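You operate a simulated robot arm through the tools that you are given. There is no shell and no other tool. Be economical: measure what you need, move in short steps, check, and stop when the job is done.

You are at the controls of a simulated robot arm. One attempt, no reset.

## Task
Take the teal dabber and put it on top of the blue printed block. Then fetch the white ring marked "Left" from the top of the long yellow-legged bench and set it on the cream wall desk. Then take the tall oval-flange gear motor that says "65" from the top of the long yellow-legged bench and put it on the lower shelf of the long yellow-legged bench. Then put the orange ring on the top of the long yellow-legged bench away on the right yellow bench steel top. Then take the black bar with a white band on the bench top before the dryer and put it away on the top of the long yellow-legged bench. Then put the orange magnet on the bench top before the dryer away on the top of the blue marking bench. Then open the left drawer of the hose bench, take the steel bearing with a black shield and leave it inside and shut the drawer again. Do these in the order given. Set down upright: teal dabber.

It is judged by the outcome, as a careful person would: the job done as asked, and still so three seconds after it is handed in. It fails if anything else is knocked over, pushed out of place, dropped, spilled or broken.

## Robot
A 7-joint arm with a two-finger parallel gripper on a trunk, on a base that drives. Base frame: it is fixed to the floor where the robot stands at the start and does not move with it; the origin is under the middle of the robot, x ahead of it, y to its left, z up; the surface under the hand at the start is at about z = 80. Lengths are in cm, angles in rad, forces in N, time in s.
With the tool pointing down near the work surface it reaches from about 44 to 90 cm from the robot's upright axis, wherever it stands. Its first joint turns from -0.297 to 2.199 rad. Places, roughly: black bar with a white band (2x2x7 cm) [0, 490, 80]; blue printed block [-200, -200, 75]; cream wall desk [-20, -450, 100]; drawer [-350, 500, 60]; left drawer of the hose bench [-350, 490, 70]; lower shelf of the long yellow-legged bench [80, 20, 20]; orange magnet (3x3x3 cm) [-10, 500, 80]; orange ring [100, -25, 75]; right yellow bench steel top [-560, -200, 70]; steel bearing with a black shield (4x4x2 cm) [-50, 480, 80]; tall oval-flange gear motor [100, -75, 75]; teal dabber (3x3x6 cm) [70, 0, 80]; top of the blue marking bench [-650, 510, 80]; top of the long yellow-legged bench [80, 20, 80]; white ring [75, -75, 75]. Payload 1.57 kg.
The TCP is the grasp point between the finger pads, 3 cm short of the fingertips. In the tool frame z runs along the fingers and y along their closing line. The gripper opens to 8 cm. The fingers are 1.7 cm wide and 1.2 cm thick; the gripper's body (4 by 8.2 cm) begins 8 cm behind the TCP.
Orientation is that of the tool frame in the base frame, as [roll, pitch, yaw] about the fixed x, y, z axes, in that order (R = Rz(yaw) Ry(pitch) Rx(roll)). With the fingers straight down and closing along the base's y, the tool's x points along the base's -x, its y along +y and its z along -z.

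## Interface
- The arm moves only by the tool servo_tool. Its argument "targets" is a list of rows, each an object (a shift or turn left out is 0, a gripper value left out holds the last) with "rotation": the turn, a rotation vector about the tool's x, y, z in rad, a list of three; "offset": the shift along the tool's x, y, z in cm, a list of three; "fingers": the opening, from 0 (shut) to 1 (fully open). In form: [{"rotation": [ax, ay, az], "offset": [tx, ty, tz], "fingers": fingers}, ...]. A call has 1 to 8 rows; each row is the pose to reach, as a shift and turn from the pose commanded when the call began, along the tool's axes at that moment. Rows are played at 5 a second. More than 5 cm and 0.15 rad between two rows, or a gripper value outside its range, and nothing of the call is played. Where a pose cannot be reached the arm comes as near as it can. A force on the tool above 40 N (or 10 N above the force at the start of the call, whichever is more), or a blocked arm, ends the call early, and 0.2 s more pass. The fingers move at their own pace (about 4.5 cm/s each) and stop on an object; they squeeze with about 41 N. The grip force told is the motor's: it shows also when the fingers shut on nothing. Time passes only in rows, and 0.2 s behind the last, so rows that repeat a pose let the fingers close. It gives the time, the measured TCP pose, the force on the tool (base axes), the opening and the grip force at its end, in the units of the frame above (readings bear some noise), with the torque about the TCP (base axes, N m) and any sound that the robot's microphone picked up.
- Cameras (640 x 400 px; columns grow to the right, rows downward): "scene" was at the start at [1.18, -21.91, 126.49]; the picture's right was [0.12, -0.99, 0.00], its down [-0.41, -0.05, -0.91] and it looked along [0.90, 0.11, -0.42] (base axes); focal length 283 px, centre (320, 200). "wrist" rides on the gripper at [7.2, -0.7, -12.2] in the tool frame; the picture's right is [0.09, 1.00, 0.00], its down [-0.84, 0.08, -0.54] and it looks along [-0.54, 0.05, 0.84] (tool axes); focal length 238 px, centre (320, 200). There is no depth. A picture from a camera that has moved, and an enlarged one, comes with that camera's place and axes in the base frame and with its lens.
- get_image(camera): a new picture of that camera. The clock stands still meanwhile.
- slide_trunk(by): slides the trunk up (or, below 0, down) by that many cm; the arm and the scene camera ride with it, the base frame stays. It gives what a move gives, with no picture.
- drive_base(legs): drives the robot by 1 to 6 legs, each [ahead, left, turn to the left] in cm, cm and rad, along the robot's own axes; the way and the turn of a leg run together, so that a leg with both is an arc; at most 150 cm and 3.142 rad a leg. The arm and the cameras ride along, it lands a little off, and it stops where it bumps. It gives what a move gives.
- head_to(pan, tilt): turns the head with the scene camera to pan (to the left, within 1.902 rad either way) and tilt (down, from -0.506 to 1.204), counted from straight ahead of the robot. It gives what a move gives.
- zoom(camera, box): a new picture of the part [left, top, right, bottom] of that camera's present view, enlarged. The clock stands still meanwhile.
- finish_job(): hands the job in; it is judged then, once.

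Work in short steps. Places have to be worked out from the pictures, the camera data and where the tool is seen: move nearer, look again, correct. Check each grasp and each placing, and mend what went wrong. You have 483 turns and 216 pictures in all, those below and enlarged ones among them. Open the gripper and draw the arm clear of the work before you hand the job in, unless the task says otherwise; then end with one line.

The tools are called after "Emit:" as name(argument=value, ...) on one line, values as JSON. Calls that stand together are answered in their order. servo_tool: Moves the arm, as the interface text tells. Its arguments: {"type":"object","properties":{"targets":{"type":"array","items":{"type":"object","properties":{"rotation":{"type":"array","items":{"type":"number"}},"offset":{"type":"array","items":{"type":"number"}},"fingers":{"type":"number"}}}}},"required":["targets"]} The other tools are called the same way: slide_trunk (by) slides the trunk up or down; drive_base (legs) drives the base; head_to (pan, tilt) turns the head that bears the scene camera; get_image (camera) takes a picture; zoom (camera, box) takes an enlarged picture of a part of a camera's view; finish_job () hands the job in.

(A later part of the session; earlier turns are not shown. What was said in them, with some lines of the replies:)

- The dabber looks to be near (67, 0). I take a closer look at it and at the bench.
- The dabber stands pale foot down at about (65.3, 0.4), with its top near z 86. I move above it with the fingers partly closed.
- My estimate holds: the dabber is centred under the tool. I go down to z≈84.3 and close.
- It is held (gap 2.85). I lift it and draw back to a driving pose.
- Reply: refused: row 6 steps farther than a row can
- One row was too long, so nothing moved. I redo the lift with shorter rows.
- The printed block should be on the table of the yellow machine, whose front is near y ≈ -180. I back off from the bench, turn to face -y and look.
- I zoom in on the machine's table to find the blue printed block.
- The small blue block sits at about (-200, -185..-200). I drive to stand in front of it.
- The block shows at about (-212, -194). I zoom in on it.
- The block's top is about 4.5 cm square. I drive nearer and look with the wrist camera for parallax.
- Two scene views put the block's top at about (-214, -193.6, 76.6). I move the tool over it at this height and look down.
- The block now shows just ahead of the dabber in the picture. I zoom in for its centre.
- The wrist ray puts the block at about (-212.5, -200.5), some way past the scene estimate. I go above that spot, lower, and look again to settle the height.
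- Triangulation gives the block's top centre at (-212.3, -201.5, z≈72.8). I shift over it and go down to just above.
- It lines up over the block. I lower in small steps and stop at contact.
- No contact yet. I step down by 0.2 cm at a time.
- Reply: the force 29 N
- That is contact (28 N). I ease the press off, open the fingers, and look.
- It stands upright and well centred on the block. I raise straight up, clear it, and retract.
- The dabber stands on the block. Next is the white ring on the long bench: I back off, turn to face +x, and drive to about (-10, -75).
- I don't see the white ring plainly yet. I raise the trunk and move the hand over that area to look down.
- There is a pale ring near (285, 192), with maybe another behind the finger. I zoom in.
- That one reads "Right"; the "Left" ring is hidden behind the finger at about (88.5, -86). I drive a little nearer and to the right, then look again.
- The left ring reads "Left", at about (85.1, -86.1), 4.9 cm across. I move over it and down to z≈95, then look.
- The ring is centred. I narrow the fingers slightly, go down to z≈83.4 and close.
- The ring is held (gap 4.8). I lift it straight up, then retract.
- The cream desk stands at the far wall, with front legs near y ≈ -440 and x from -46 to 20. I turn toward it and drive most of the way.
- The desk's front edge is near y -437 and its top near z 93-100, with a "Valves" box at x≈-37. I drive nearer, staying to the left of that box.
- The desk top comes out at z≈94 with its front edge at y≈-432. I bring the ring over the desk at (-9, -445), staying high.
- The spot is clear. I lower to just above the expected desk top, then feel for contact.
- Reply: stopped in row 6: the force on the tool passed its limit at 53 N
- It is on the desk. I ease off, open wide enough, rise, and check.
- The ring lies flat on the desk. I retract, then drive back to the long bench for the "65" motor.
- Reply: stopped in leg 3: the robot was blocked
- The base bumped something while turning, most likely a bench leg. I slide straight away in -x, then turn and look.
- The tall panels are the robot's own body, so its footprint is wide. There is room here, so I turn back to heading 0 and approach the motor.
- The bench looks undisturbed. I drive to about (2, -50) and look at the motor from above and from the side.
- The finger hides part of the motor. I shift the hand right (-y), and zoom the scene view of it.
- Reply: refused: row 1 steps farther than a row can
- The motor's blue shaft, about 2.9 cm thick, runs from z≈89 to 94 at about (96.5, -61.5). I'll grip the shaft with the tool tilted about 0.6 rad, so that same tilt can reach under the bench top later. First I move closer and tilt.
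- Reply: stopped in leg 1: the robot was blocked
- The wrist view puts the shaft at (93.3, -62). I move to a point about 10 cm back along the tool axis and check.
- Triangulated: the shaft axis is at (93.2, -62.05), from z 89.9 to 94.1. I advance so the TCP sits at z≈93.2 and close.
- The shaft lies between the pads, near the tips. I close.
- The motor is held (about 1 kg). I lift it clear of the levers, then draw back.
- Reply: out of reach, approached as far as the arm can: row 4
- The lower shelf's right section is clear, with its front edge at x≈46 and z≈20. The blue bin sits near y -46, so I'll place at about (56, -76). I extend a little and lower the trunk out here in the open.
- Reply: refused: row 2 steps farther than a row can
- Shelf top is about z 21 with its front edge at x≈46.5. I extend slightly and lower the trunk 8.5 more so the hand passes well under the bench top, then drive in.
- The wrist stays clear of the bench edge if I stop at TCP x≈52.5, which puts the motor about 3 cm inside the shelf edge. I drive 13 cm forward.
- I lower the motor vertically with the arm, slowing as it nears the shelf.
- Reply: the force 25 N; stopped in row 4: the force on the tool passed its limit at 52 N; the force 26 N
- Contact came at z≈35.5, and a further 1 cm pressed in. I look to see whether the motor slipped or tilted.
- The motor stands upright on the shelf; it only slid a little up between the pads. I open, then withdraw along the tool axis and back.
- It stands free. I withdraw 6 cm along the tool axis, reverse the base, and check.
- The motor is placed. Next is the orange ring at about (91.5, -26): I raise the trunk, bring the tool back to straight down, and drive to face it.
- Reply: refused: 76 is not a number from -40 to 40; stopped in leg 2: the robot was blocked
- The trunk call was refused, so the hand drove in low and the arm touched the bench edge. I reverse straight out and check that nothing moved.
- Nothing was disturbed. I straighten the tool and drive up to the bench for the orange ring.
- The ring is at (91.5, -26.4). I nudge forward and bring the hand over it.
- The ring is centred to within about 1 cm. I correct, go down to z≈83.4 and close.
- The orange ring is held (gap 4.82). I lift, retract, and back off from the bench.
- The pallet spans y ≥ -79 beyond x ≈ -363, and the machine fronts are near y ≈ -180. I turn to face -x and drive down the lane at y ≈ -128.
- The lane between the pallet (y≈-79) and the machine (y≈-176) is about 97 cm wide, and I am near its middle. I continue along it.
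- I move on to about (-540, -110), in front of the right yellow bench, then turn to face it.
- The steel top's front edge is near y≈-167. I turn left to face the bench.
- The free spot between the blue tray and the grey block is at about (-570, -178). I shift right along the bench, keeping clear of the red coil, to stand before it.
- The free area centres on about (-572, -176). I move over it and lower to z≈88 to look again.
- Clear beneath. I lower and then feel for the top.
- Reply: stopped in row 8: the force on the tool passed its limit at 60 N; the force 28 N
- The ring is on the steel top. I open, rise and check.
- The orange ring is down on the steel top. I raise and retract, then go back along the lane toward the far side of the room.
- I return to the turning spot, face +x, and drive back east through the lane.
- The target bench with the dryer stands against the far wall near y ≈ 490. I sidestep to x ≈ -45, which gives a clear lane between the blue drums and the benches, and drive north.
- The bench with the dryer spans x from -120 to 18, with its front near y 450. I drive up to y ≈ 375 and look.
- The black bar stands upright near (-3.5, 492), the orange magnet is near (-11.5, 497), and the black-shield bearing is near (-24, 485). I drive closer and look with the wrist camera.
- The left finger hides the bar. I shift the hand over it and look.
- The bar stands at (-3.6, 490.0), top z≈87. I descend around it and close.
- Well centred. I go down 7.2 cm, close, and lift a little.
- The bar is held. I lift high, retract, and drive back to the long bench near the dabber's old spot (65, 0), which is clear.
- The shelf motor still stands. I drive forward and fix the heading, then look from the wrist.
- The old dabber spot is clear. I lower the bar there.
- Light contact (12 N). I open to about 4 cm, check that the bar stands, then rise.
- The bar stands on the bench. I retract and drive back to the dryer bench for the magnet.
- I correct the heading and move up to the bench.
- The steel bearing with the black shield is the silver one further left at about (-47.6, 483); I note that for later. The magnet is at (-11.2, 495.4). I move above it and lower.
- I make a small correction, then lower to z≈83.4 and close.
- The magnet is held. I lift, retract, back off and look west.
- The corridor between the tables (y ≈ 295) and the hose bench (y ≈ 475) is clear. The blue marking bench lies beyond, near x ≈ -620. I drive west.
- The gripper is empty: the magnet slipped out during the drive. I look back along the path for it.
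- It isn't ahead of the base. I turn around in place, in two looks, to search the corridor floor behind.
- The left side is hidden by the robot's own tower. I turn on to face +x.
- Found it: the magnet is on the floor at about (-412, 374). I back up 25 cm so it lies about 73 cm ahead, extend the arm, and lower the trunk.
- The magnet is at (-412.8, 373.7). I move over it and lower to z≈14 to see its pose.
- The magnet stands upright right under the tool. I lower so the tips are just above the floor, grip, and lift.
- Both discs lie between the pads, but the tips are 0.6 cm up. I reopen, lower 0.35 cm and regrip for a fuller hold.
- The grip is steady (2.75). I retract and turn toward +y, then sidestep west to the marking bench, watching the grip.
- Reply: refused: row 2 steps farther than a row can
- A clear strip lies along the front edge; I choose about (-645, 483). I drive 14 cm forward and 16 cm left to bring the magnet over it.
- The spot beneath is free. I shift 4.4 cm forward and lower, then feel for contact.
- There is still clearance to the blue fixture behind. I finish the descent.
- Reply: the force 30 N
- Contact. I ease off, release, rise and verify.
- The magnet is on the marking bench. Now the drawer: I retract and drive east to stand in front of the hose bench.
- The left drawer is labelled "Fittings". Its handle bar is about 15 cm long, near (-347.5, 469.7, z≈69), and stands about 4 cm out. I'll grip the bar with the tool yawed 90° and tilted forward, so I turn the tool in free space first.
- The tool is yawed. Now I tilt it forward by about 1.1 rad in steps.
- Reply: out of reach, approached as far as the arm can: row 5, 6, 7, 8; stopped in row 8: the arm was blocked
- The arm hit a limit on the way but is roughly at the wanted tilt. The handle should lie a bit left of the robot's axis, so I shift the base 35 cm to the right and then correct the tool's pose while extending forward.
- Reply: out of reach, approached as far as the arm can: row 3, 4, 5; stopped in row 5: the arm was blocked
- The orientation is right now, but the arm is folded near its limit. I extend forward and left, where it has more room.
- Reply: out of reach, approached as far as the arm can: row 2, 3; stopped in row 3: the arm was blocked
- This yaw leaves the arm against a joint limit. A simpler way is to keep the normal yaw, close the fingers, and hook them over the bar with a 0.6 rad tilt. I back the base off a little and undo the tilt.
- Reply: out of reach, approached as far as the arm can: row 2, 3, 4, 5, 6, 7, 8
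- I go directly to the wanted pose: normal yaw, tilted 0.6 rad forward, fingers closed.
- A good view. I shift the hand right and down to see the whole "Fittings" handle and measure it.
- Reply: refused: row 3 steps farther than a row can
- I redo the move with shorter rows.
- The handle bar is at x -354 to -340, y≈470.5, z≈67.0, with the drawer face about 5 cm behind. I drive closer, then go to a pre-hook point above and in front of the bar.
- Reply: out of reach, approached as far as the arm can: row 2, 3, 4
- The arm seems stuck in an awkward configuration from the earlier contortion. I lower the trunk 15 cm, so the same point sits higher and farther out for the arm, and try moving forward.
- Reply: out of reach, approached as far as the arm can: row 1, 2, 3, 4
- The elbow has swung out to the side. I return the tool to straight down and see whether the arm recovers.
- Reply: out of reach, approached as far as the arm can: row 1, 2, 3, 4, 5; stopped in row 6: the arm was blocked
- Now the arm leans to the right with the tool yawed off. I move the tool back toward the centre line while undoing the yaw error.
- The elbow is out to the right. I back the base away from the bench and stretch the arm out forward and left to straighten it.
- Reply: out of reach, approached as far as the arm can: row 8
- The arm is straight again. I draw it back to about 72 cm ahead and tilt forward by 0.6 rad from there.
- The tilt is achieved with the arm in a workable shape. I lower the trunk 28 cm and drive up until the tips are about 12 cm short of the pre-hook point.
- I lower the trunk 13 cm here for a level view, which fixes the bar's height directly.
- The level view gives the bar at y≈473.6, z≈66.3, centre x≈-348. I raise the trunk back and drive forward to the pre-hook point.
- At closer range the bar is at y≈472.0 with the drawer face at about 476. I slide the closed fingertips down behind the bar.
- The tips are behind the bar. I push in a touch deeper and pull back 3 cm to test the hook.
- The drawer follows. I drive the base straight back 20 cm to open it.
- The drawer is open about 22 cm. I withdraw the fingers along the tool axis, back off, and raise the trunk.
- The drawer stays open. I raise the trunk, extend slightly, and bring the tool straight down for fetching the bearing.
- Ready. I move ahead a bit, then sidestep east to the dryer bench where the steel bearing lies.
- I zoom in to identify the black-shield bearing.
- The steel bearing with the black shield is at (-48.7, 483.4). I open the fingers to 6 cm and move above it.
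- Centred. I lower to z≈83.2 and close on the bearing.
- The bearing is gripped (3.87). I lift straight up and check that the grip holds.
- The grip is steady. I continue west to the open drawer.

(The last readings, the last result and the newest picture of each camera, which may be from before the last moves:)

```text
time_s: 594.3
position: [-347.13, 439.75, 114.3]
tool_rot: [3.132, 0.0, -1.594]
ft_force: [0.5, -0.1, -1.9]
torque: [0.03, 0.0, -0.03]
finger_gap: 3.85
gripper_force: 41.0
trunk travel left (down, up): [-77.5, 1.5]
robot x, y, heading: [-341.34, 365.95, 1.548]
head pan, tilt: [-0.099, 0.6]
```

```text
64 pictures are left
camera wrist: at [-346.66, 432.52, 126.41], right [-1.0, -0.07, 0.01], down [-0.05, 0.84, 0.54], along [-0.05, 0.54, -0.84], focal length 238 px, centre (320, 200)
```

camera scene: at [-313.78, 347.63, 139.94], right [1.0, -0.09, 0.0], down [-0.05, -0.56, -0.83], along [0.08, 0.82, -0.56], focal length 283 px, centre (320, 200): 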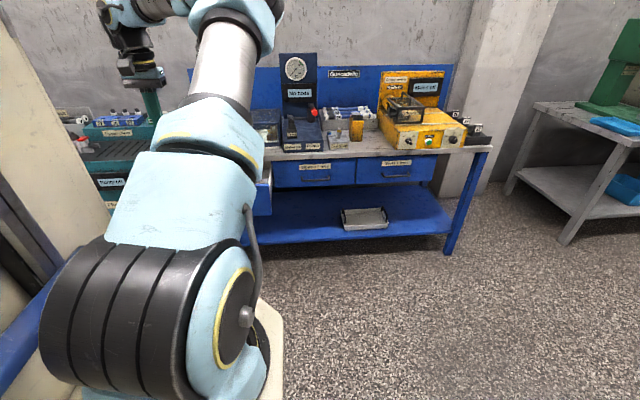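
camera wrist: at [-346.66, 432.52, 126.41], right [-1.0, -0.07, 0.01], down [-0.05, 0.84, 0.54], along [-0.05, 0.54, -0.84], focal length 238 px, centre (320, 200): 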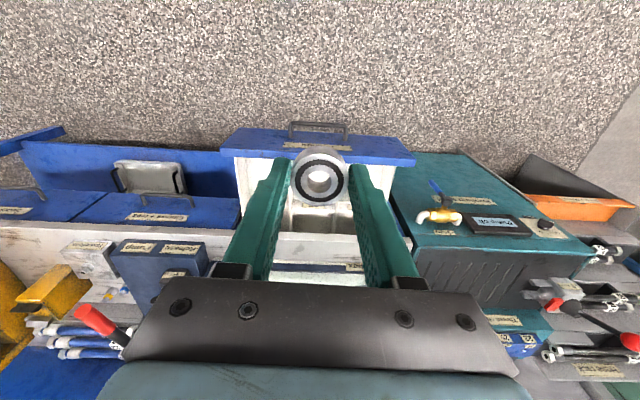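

The open drawer is below. I drive forward 22 cm to bring the bearing over its interior and look inside.

Emit:
drive_base(legs=[[22, 1, 0.02]])

Emit:
get_image(camera="wrist")

```text
time_s: 596.0
position: [-349.33, 461.86, 114.56]
tool_rot: [3.13, 0.0, -1.573]
ft_force: [0.2, 0.1, -1.7]
torque: [-0.01, 0.01, -0.04]
finger_gap: 3.85
gripper_force: 41.2
trunk travel left (down, up): [-77.5, 1.5]
robot x, y, heading: [-341.78, 388.35, 1.568]
head pan, tilt: [-0.099, 0.6]
```

```text
63 pictures are left
camera wrist: at [-348.75, 454.67, 126.42], right [-1.0, -0.09, 0.01], down [-0.07, 0.84, 0.54], along [-0.06, 0.54, -0.84], focal length 238 px, centre (320, 200)
```

wrist: 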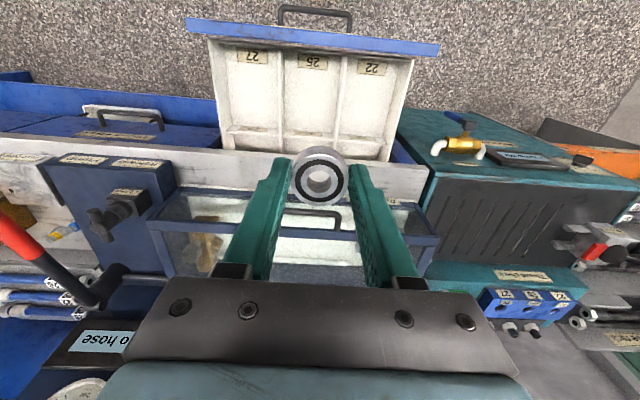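

The drawer has compartments (27, 25, 22). I aim for the middle one, at about (-348.5, 465.5). I lower in stages and look again.

Emit:
servo_tool(targets=[{"offset": [-3.6, -0.8, 2]}, {"offset": [-3.6, -0.8, 7]}, {"offset": [-3.6, -0.8, 12]}, {"offset": [-3.6, -0.8, 17]}, {"offset": [-3.6, -0.8, 22]}, {"offset": [-3.6, -0.8, 27]}, {"offset": [-3.6, -0.8, 31]}])

Emit:
get_image(camera="wrist")

```text
time_s: 597.6
position: [-348.96, 465.22, 83.53]
tool_rot: [3.133, 0.0, -1.576]
ft_force: [-0.3, -0.7, -0.9]
torque: [-0.03, 0.0, -0.02]
finger_gap: 3.83
gripper_force: 41.1
trunk travel left (down, up): [-77.5, 1.5]
robot x, y, heading: [-341.93, 388.32, 1.569]
head pan, tilt: [-0.099, 0.6]
```

```text
62 pictures are left
camera wrist: at [-348.27, 458.0, 95.56], right [-1.0, -0.09, 0.01], down [-0.07, 0.84, 0.54], along [-0.06, 0.54, -0.84], focal length 238 px, centre (320, 200)
```

wrist: 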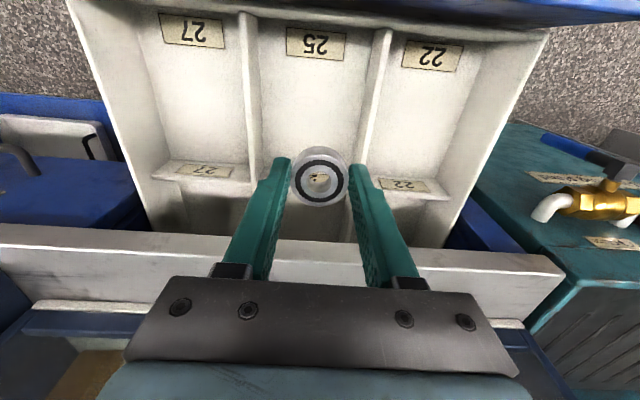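

The middle compartment lies right beneath. I lower to just above its floor, then feel for contact.

Emit:
servo_tool(targets=[{"offset": [0, 0.2, 4.5]}, {"offset": [0, 0.2, 9]}, {"offset": [0, 0.2, 12.5]}, {"offset": [0, 0.2, 14]}])

Emit:
get_image(camera="wrist")

```text
time_s: 598.6
position: [-349.19, 465.27, 69.53]
tool_rot: [3.131, 0.001, -1.575]
ft_force: [-0.8, -0.7, -0.7]
torque: [0.0, 0.01, -0.04]
finger_gap: 3.83
gripper_force: 41.6
trunk travel left (down, up): [-77.5, 1.5]
robot x, y, heading: [-341.8, 388.32, 1.571]
head pan, tilt: [-0.099, 0.6]
```

```text
61 pictures are left
camera wrist: at [-348.59, 458.08, 81.49], right [-1.0, -0.09, 0.01], down [-0.07, 0.84, 0.54], along [-0.06, 0.54, -0.84], focal length 238 px, centre (320, 200)
```

wrist: 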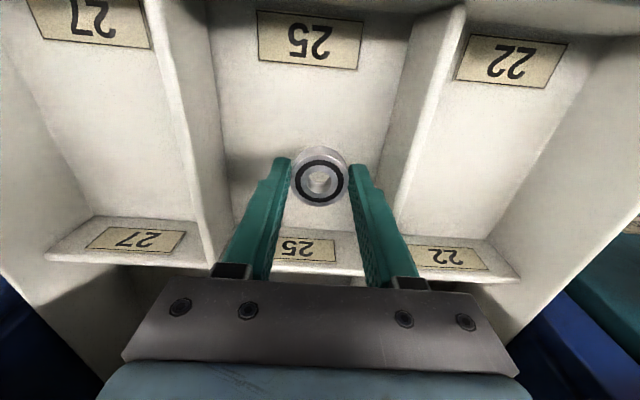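

Emit:
servo_tool(targets=[{"offset": [0, 0, 0.5]}, {"offset": [0, 0, 1.0]}, {"offset": [0, 0, 1.5]}, {"offset": [0, 0, 2.0]}, {"offset": [0, 0, 2.4]}, {"offset": [0, 0, 2.8]}, {"offset": [0, 0, 3.2]}])

```text
time_s: 600.2
position: [-349.33, 465.57, 66.32]
tool_rot: [3.13, -0.001, -1.575]
ft_force: [-0.7, -0.8, -0.7]
torque: [-0.01, 0.02, -0.02]
finger_gap: 3.83
gripper_force: 41.2
trunk travel left (down, up): [-77.5, 1.5]
robot x, y, heading: [-341.59, 388.02, 1.568]
head pan, tilt: [-0.099, 0.6]
```

No contact yet. I continue down in small steps.

Emit:
servo_tool(targets=[{"offset": [0, 0, 0.3]}, {"offset": [0, 0, 0.6]}, {"offset": [0, 0, 0.9]}, {"offset": [0, 0, 1.2]}, {"offset": [0, 0, 1.5]}, {"offset": [0, 0, 1.8]}, {"offset": [0, 0, 2.1]}])

Emit:
get_image(camera="wrist")

```text
time_s: 601.2
position: [-349.37, 465.95, 65.35]
tool_rot: [3.129, 0.007, -1.574]
ft_force: [2.0, -0.2, 13.2]
torque: [0.05, -0.33, 0.0]
finger_gap: 3.87
gripper_force: 41.0
trunk travel left (down, up): [-77.5, 1.5]
robot x, y, heading: [-341.67, 388.42, 1.568]
head pan, tilt: [-0.099, 0.6]
stopped in row 5: the force on the tool passed its limit at 42 N (the readings are from after the stop); the commanded pose is now the measured one
```

```text
60 pictures are left
camera wrist: at [-348.69, 458.48, 77.41], right [-1.0, -0.09, 0.01], down [-0.07, 0.83, 0.55], along [-0.06, 0.55, -0.84], focal length 238 px, centre (320, 200)
```

wrist: 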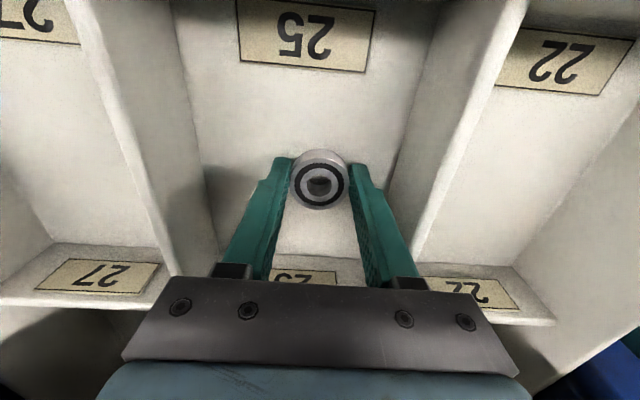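

Contact at the drawer floor (z≈62). I release, check, and rise.

Emit:
servo_tool(targets=[{"fingers": 0.7}, {}, {}, {}])

Emit:
servo_tool(targets=[{"offset": [0, 0, -4]}, {"offset": [0, 0, -9]}, {"offset": [0, 0, -14]}, {"offset": [0, 0, -19]}])

Emit:
get_image(camera="wrist")

```text
time_s: 602.2
position: [-349.55, 465.67, 65.46]
tool_rot: [3.128, 0.004, -1.574]
ft_force: [-14.8, -0.4, 26.7]
torque: [-0.15, -0.3, -0.01]
finger_gap: 4.19
gripper_force: 0.2
trunk travel left (down, up): [-77.5, 1.5]
robot x, y, heading: [-341.97, 388.21, 1.567]
head pan, tilt: [-0.099, 0.6]
```

```text
time_s: 603.2
position: [-349.22, 465.77, 84.18]
tool_rot: [3.129, 0.002, -1.574]
ft_force: [-0.1, -0.4, -0.4]
torque: [-0.03, 0.0, -0.04]
finger_gap: 5.6
gripper_force: 0.1
trunk travel left (down, up): [-77.5, 1.5]
robot x, y, heading: [-341.35, 388.49, 1.571]
head pan, tilt: [-0.099, 0.6]
```

```text
59 pictures are left
camera wrist: at [-348.52, 458.5, 96.13], right [-1.0, -0.09, 0.01], down [-0.07, 0.84, 0.55], along [-0.06, 0.54, -0.84], focal length 238 px, centre (320, 200)
```

wrist: 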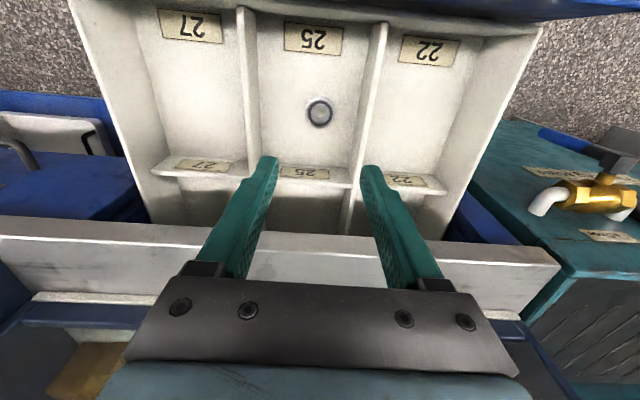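

The bearing lies flat in the middle compartment. I rise, close the fingers, back off, and tilt the tool again for pushing the drawer shut by its handle.

Emit:
servo_tool(targets=[{"offset": [0, 0, -5]}, {"offset": [0, 0, -10]}, {"offset": [0, 0, -15]}, {"offset": [0, 0, -20]}, {"offset": [1, 0, -24], "fingers": 0}, {"offset": [4, 0, -24]}])

Emit:
drive_base(legs=[[-48, 0, 0]])

Emit:
servo_tool(targets=[{"rotation": [0, -0.13, 0]}, {"rotation": [0, -0.26, 0]}, {"rotation": [0, -0.39, 0]}, {"rotation": [0, -0.52, 0]}, {"rotation": [0, -0.6, 0]}, {"rotation": [0, -0.6, 0]}])

```text
time_s: 604.6
position: [-348.88, 461.45, 108.4]
tool_rot: [3.13, 0.004, -1.575]
ft_force: [0.4, 0.5, 0.2]
torque: [-0.03, -0.02, 0.02]
finger_gap: 0.4
gripper_force: 0.2
trunk travel left (down, up): [-77.5, 1.5]
robot x, y, heading: [-341.97, 388.4, 1.57]
head pan, tilt: [-0.099, 0.6]
```

```text
time_s: 607.5
position: [-348.67, 412.5, 108.36]
tool_rot: [3.13, 0.002, -1.579]
ft_force: [0.4, -0.4, -1.0]
torque: [-0.01, -0.03, -0.02]
finger_gap: 0.0
gripper_force: 21.8
trunk travel left (down, up): [-77.5, 1.5]
robot x, y, heading: [-342.21, 338.98, 1.565]
head pan, tilt: [-0.099, 0.6]
```

```text
time_s: 609.0
position: [-348.6, 412.34, 108.34]
tool_rot: [3.127, 0.604, -1.589]
ft_force: [-0.6, 0.6, -0.6]
torque: [0.0, 0.0, 0.02]
finger_gap: 0.0
gripper_force: 21.4
trunk travel left (down, up): [-77.5, 1.5]
robot x, y, heading: [-342.4, 339.2, 1.564]
head pan, tilt: [-0.099, 0.6]
```

Tilted. I lower the trunk so the fingertips come level with the handle, approach to about 12 cm, and look.

Emit:
slide_trunk(by=-30)

Emit:
slide_trunk(by=-11.5)

Emit:
drive_base(legs=[[24, 0, 0.006]])

Emit:
get_image(camera="wrist")

```text
time_s: 612.0
position: [-348.76, 412.48, 78.42]
tool_rot: [3.126, 0.604, -1.587]
ft_force: [-0.5, 0.2, 0.9]
torque: [0.0, -0.02, 0.0]
finger_gap: 0.0
gripper_force: 21.8
trunk travel left (down, up): [-47.5, 31.5]
robot x, y, heading: [-342.05, 338.95, 1.558]
head pan, tilt: [-0.099, 0.6]
```

```text
time_s: 613.4
position: [-348.69, 412.43, 66.93]
tool_rot: [3.129, 0.603, -1.586]
ft_force: [-0.1, -0.2, 0.9]
torque: [-0.02, 0.0, -0.04]
finger_gap: 0.0
gripper_force: 21.0
trunk travel left (down, up): [-36.0, 43.0]
robot x, y, heading: [-342.37, 338.87, 1.561]
head pan, tilt: [-0.099, 0.6]
```

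```text
time_s: 615.2
position: [-348.86, 436.14, 66.81]
tool_rot: [3.127, 0.604, -1.585]
ft_force: [1.4, -0.1, -1.0]
torque: [0.01, 0.0, 0.03]
finger_gap: 0.0
gripper_force: 21.1
trunk travel left (down, up): [-36.0, 43.0]
robot x, y, heading: [-341.79, 362.63, 1.567]
head pan, tilt: [-0.099, 0.6]
```

```text
58 pictures are left
camera wrist: at [-348.22, 423.19, 72.66], right [-1.0, -0.07, -0.04], down [-0.06, 0.38, 0.92], along [-0.05, 0.92, -0.39], focal length 238 px, centre (320, 200)
```

wrist: 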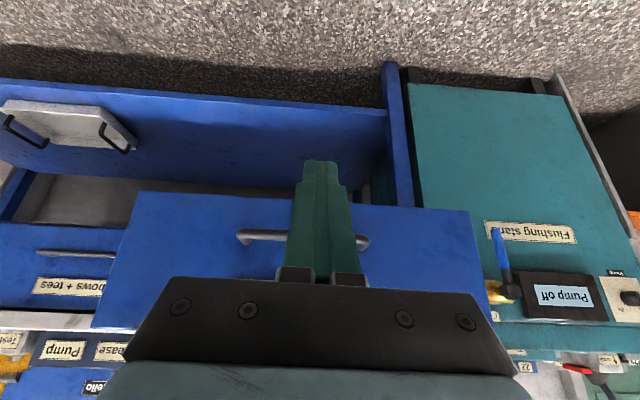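

The handle is level with the fingertips. I drive forward 30 cm, pushing the drawer most of the way shut, then look.

Emit:
drive_base(legs=[[30, 0, 0]])

Emit:
get_image(camera="wrist")

```text
time_s: 617.2
position: [-348.74, 466.36, 66.83]
tool_rot: [3.129, 0.604, -1.582]
ft_force: [0.9, 0.7, 0.5]
torque: [-0.02, 0.01, 0.01]
finger_gap: 0.0
gripper_force: 21.3
trunk travel left (down, up): [-36.0, 43.0]
robot x, y, heading: [-341.77, 392.85, 1.566]
head pan, tilt: [-0.099, 0.6]
```

```text
57 pictures are left
camera wrist: at [-348.16, 453.49, 72.67], right [-1.0, -0.07, -0.04], down [-0.06, 0.38, 0.92], along [-0.05, 0.92, -0.39], focal length 238 px, centre (320, 200)
```

wrist: 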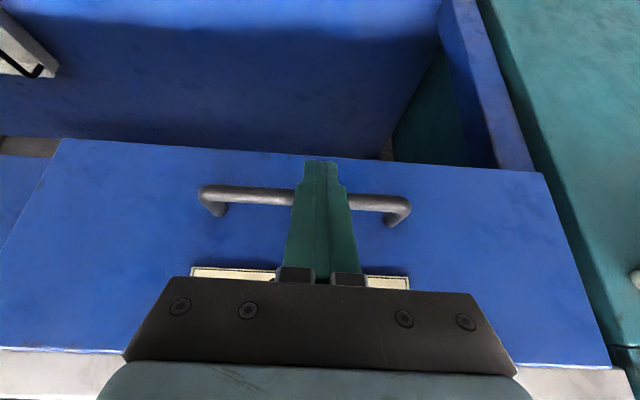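

It is nearly shut. I finish the push with the arm, which stops on force.

Emit:
servo_tool(targets=[{"offset": [-0.82, 0, 0.57]}, {"offset": [-1.65, 0, 1.14]}, {"offset": [-2.47, 0, 1.7]}, {"offset": [-3.0, 0, 2.05]}, {"offset": [-3.4, 0, 2.35]}, {"offset": [-3.8, 0, 2.6]}, {"offset": [-4.2, 0, 2.9]}, {"offset": [-4.6, 0, 3.15]}])

Emit:
get_image(camera="wrist")

```text
time_s: 618.7
position: [-348.75, 470.6, 66.56]
tool_rot: [3.128, 0.592, -1.582]
ft_force: [0.9, -1.9, -0.7]
torque: [-0.03, 0.01, -0.03]
finger_gap: 0.02
gripper_force: 21.4
trunk travel left (down, up): [-36.0, 43.0]
robot x, y, heading: [-341.68, 392.78, 1.567]
head pan, tilt: [-0.099, 0.6]
stopped in row 7: the force on the tool passed its limit at 46 N (the readings are from after the stop); the commanded pose is now the measured one
```

```text
56 pictures are left
camera wrist: at [-348.16, 457.79, 72.49], right [-1.0, -0.07, -0.04], down [-0.07, 0.39, 0.92], along [-0.05, 0.92, -0.4], focal length 238 px, centre (320, 200)
```

wrist: 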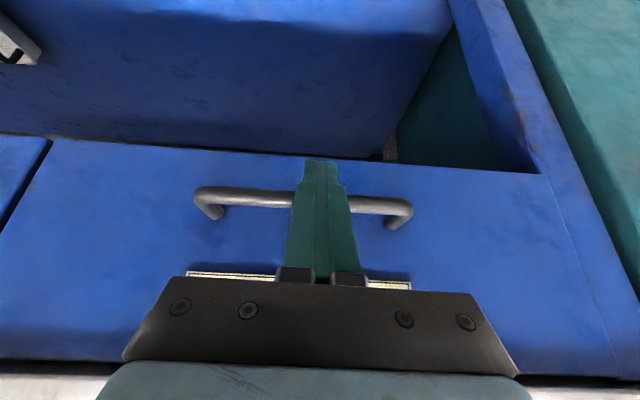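

It stopped firmly and looks flush with its neighbour. I back off and check from a distance.

Emit:
drive_base(legs=[[-35, 0, 0]])

Emit:
slide_trunk(by=38)

Emit:
get_image(camera="wrist")

Emit:
head_to(pan=0.1, tilt=0.6)

Emit:
get_image(camera="scene")

```text
time_s: 621.0
position: [-348.5, 434.75, 66.61]
tool_rot: [3.128, 0.593, -1.586]
ft_force: [-0.1, -0.1, 0.1]
torque: [0.0, -0.01, 0.01]
finger_gap: 0.01
gripper_force: 20.6
trunk travel left (down, up): [-36.0, 43.0]
robot x, y, heading: [-342.4, 357.25, 1.561]
head pan, tilt: [-0.099, 0.6]
```

```text
time_s: 624.7
position: [-348.51, 434.78, 104.56]
tool_rot: [3.128, 0.591, -1.587]
ft_force: [-0.7, 0.2, 0.9]
torque: [0.02, -0.02, 0.02]
finger_gap: 0.0
gripper_force: 21.1
trunk travel left (down, up): [-74.0, 5.0]
robot x, y, heading: [-342.07, 357.15, 1.566]
head pan, tilt: [-0.099, 0.6]
```

```text
55 pictures are left
camera wrist: at [-347.99, 421.98, 110.48], right [-1.0, -0.07, -0.04], down [-0.06, 0.39, 0.92], along [-0.05, 0.92, -0.4], focal length 238 px, centre (320, 200)
```

wrist: 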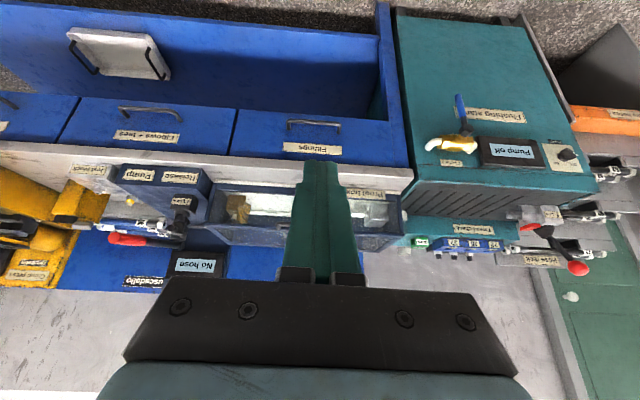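

```text
time_s: 625.4
position: [-348.57, 434.9, 104.58]
tool_rot: [3.127, 0.591, -1.585]
ft_force: [-0.6, -0.3, -0.7]
torque: [0.01, -0.02, 0.0]
finger_gap: 0.04
gripper_force: 21.4
trunk travel left (down, up): [-74.0, 5.0]
robot x, y, heading: [-341.85, 357.41, 1.563]
head pan, tilt: [0.099, 0.6]
```

```text
54 pictures are left
camera scene: at [-319.9, 357.63, 136.44], right [1.0, 0.09, 0.0], down [0.05, -0.56, -0.83], along [-0.07, 0.82, -0.56], focal length 283 px, centre (320, 200)
```

scene: 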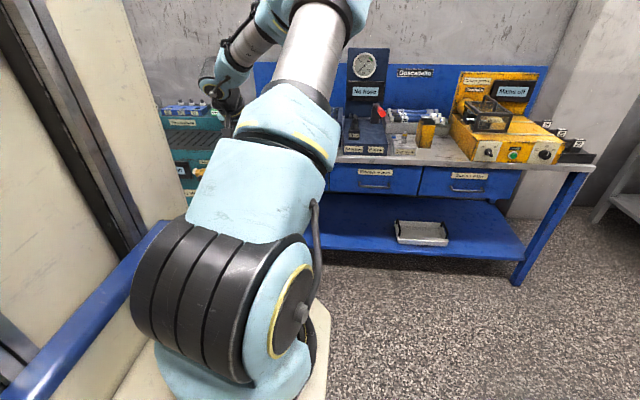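

The drawer is flush and shut. I open the gripper, with the arm clear, and hand in.

Emit:
servo_tool(targets=[{"fingers": 1}, {}, {}, {}])

Emit:
finish_job()

```text
time_s: 626.4
position: [-348.66, 434.84, 104.46]
tool_rot: [3.128, 0.592, -1.587]
ft_force: [-1.2, 0.2, -0.2]
torque: [0.0, 0.0, -0.04]
finger_gap: 8.01
gripper_force: 0.1
trunk travel left (down, up): [-74.0, 5.0]
robot x, y, heading: [-342.1, 357.69, 1.566]
head pan, tilt: [0.099, 0.6]
```

```text
The job is handed in.
```

All seven tasks were done in the order given and handed in; along the way the orange magnet slipped onto the floor and was picked up again before being set on the blue marking bench, and the robot twice bumped the long bench without anything visibly moving.
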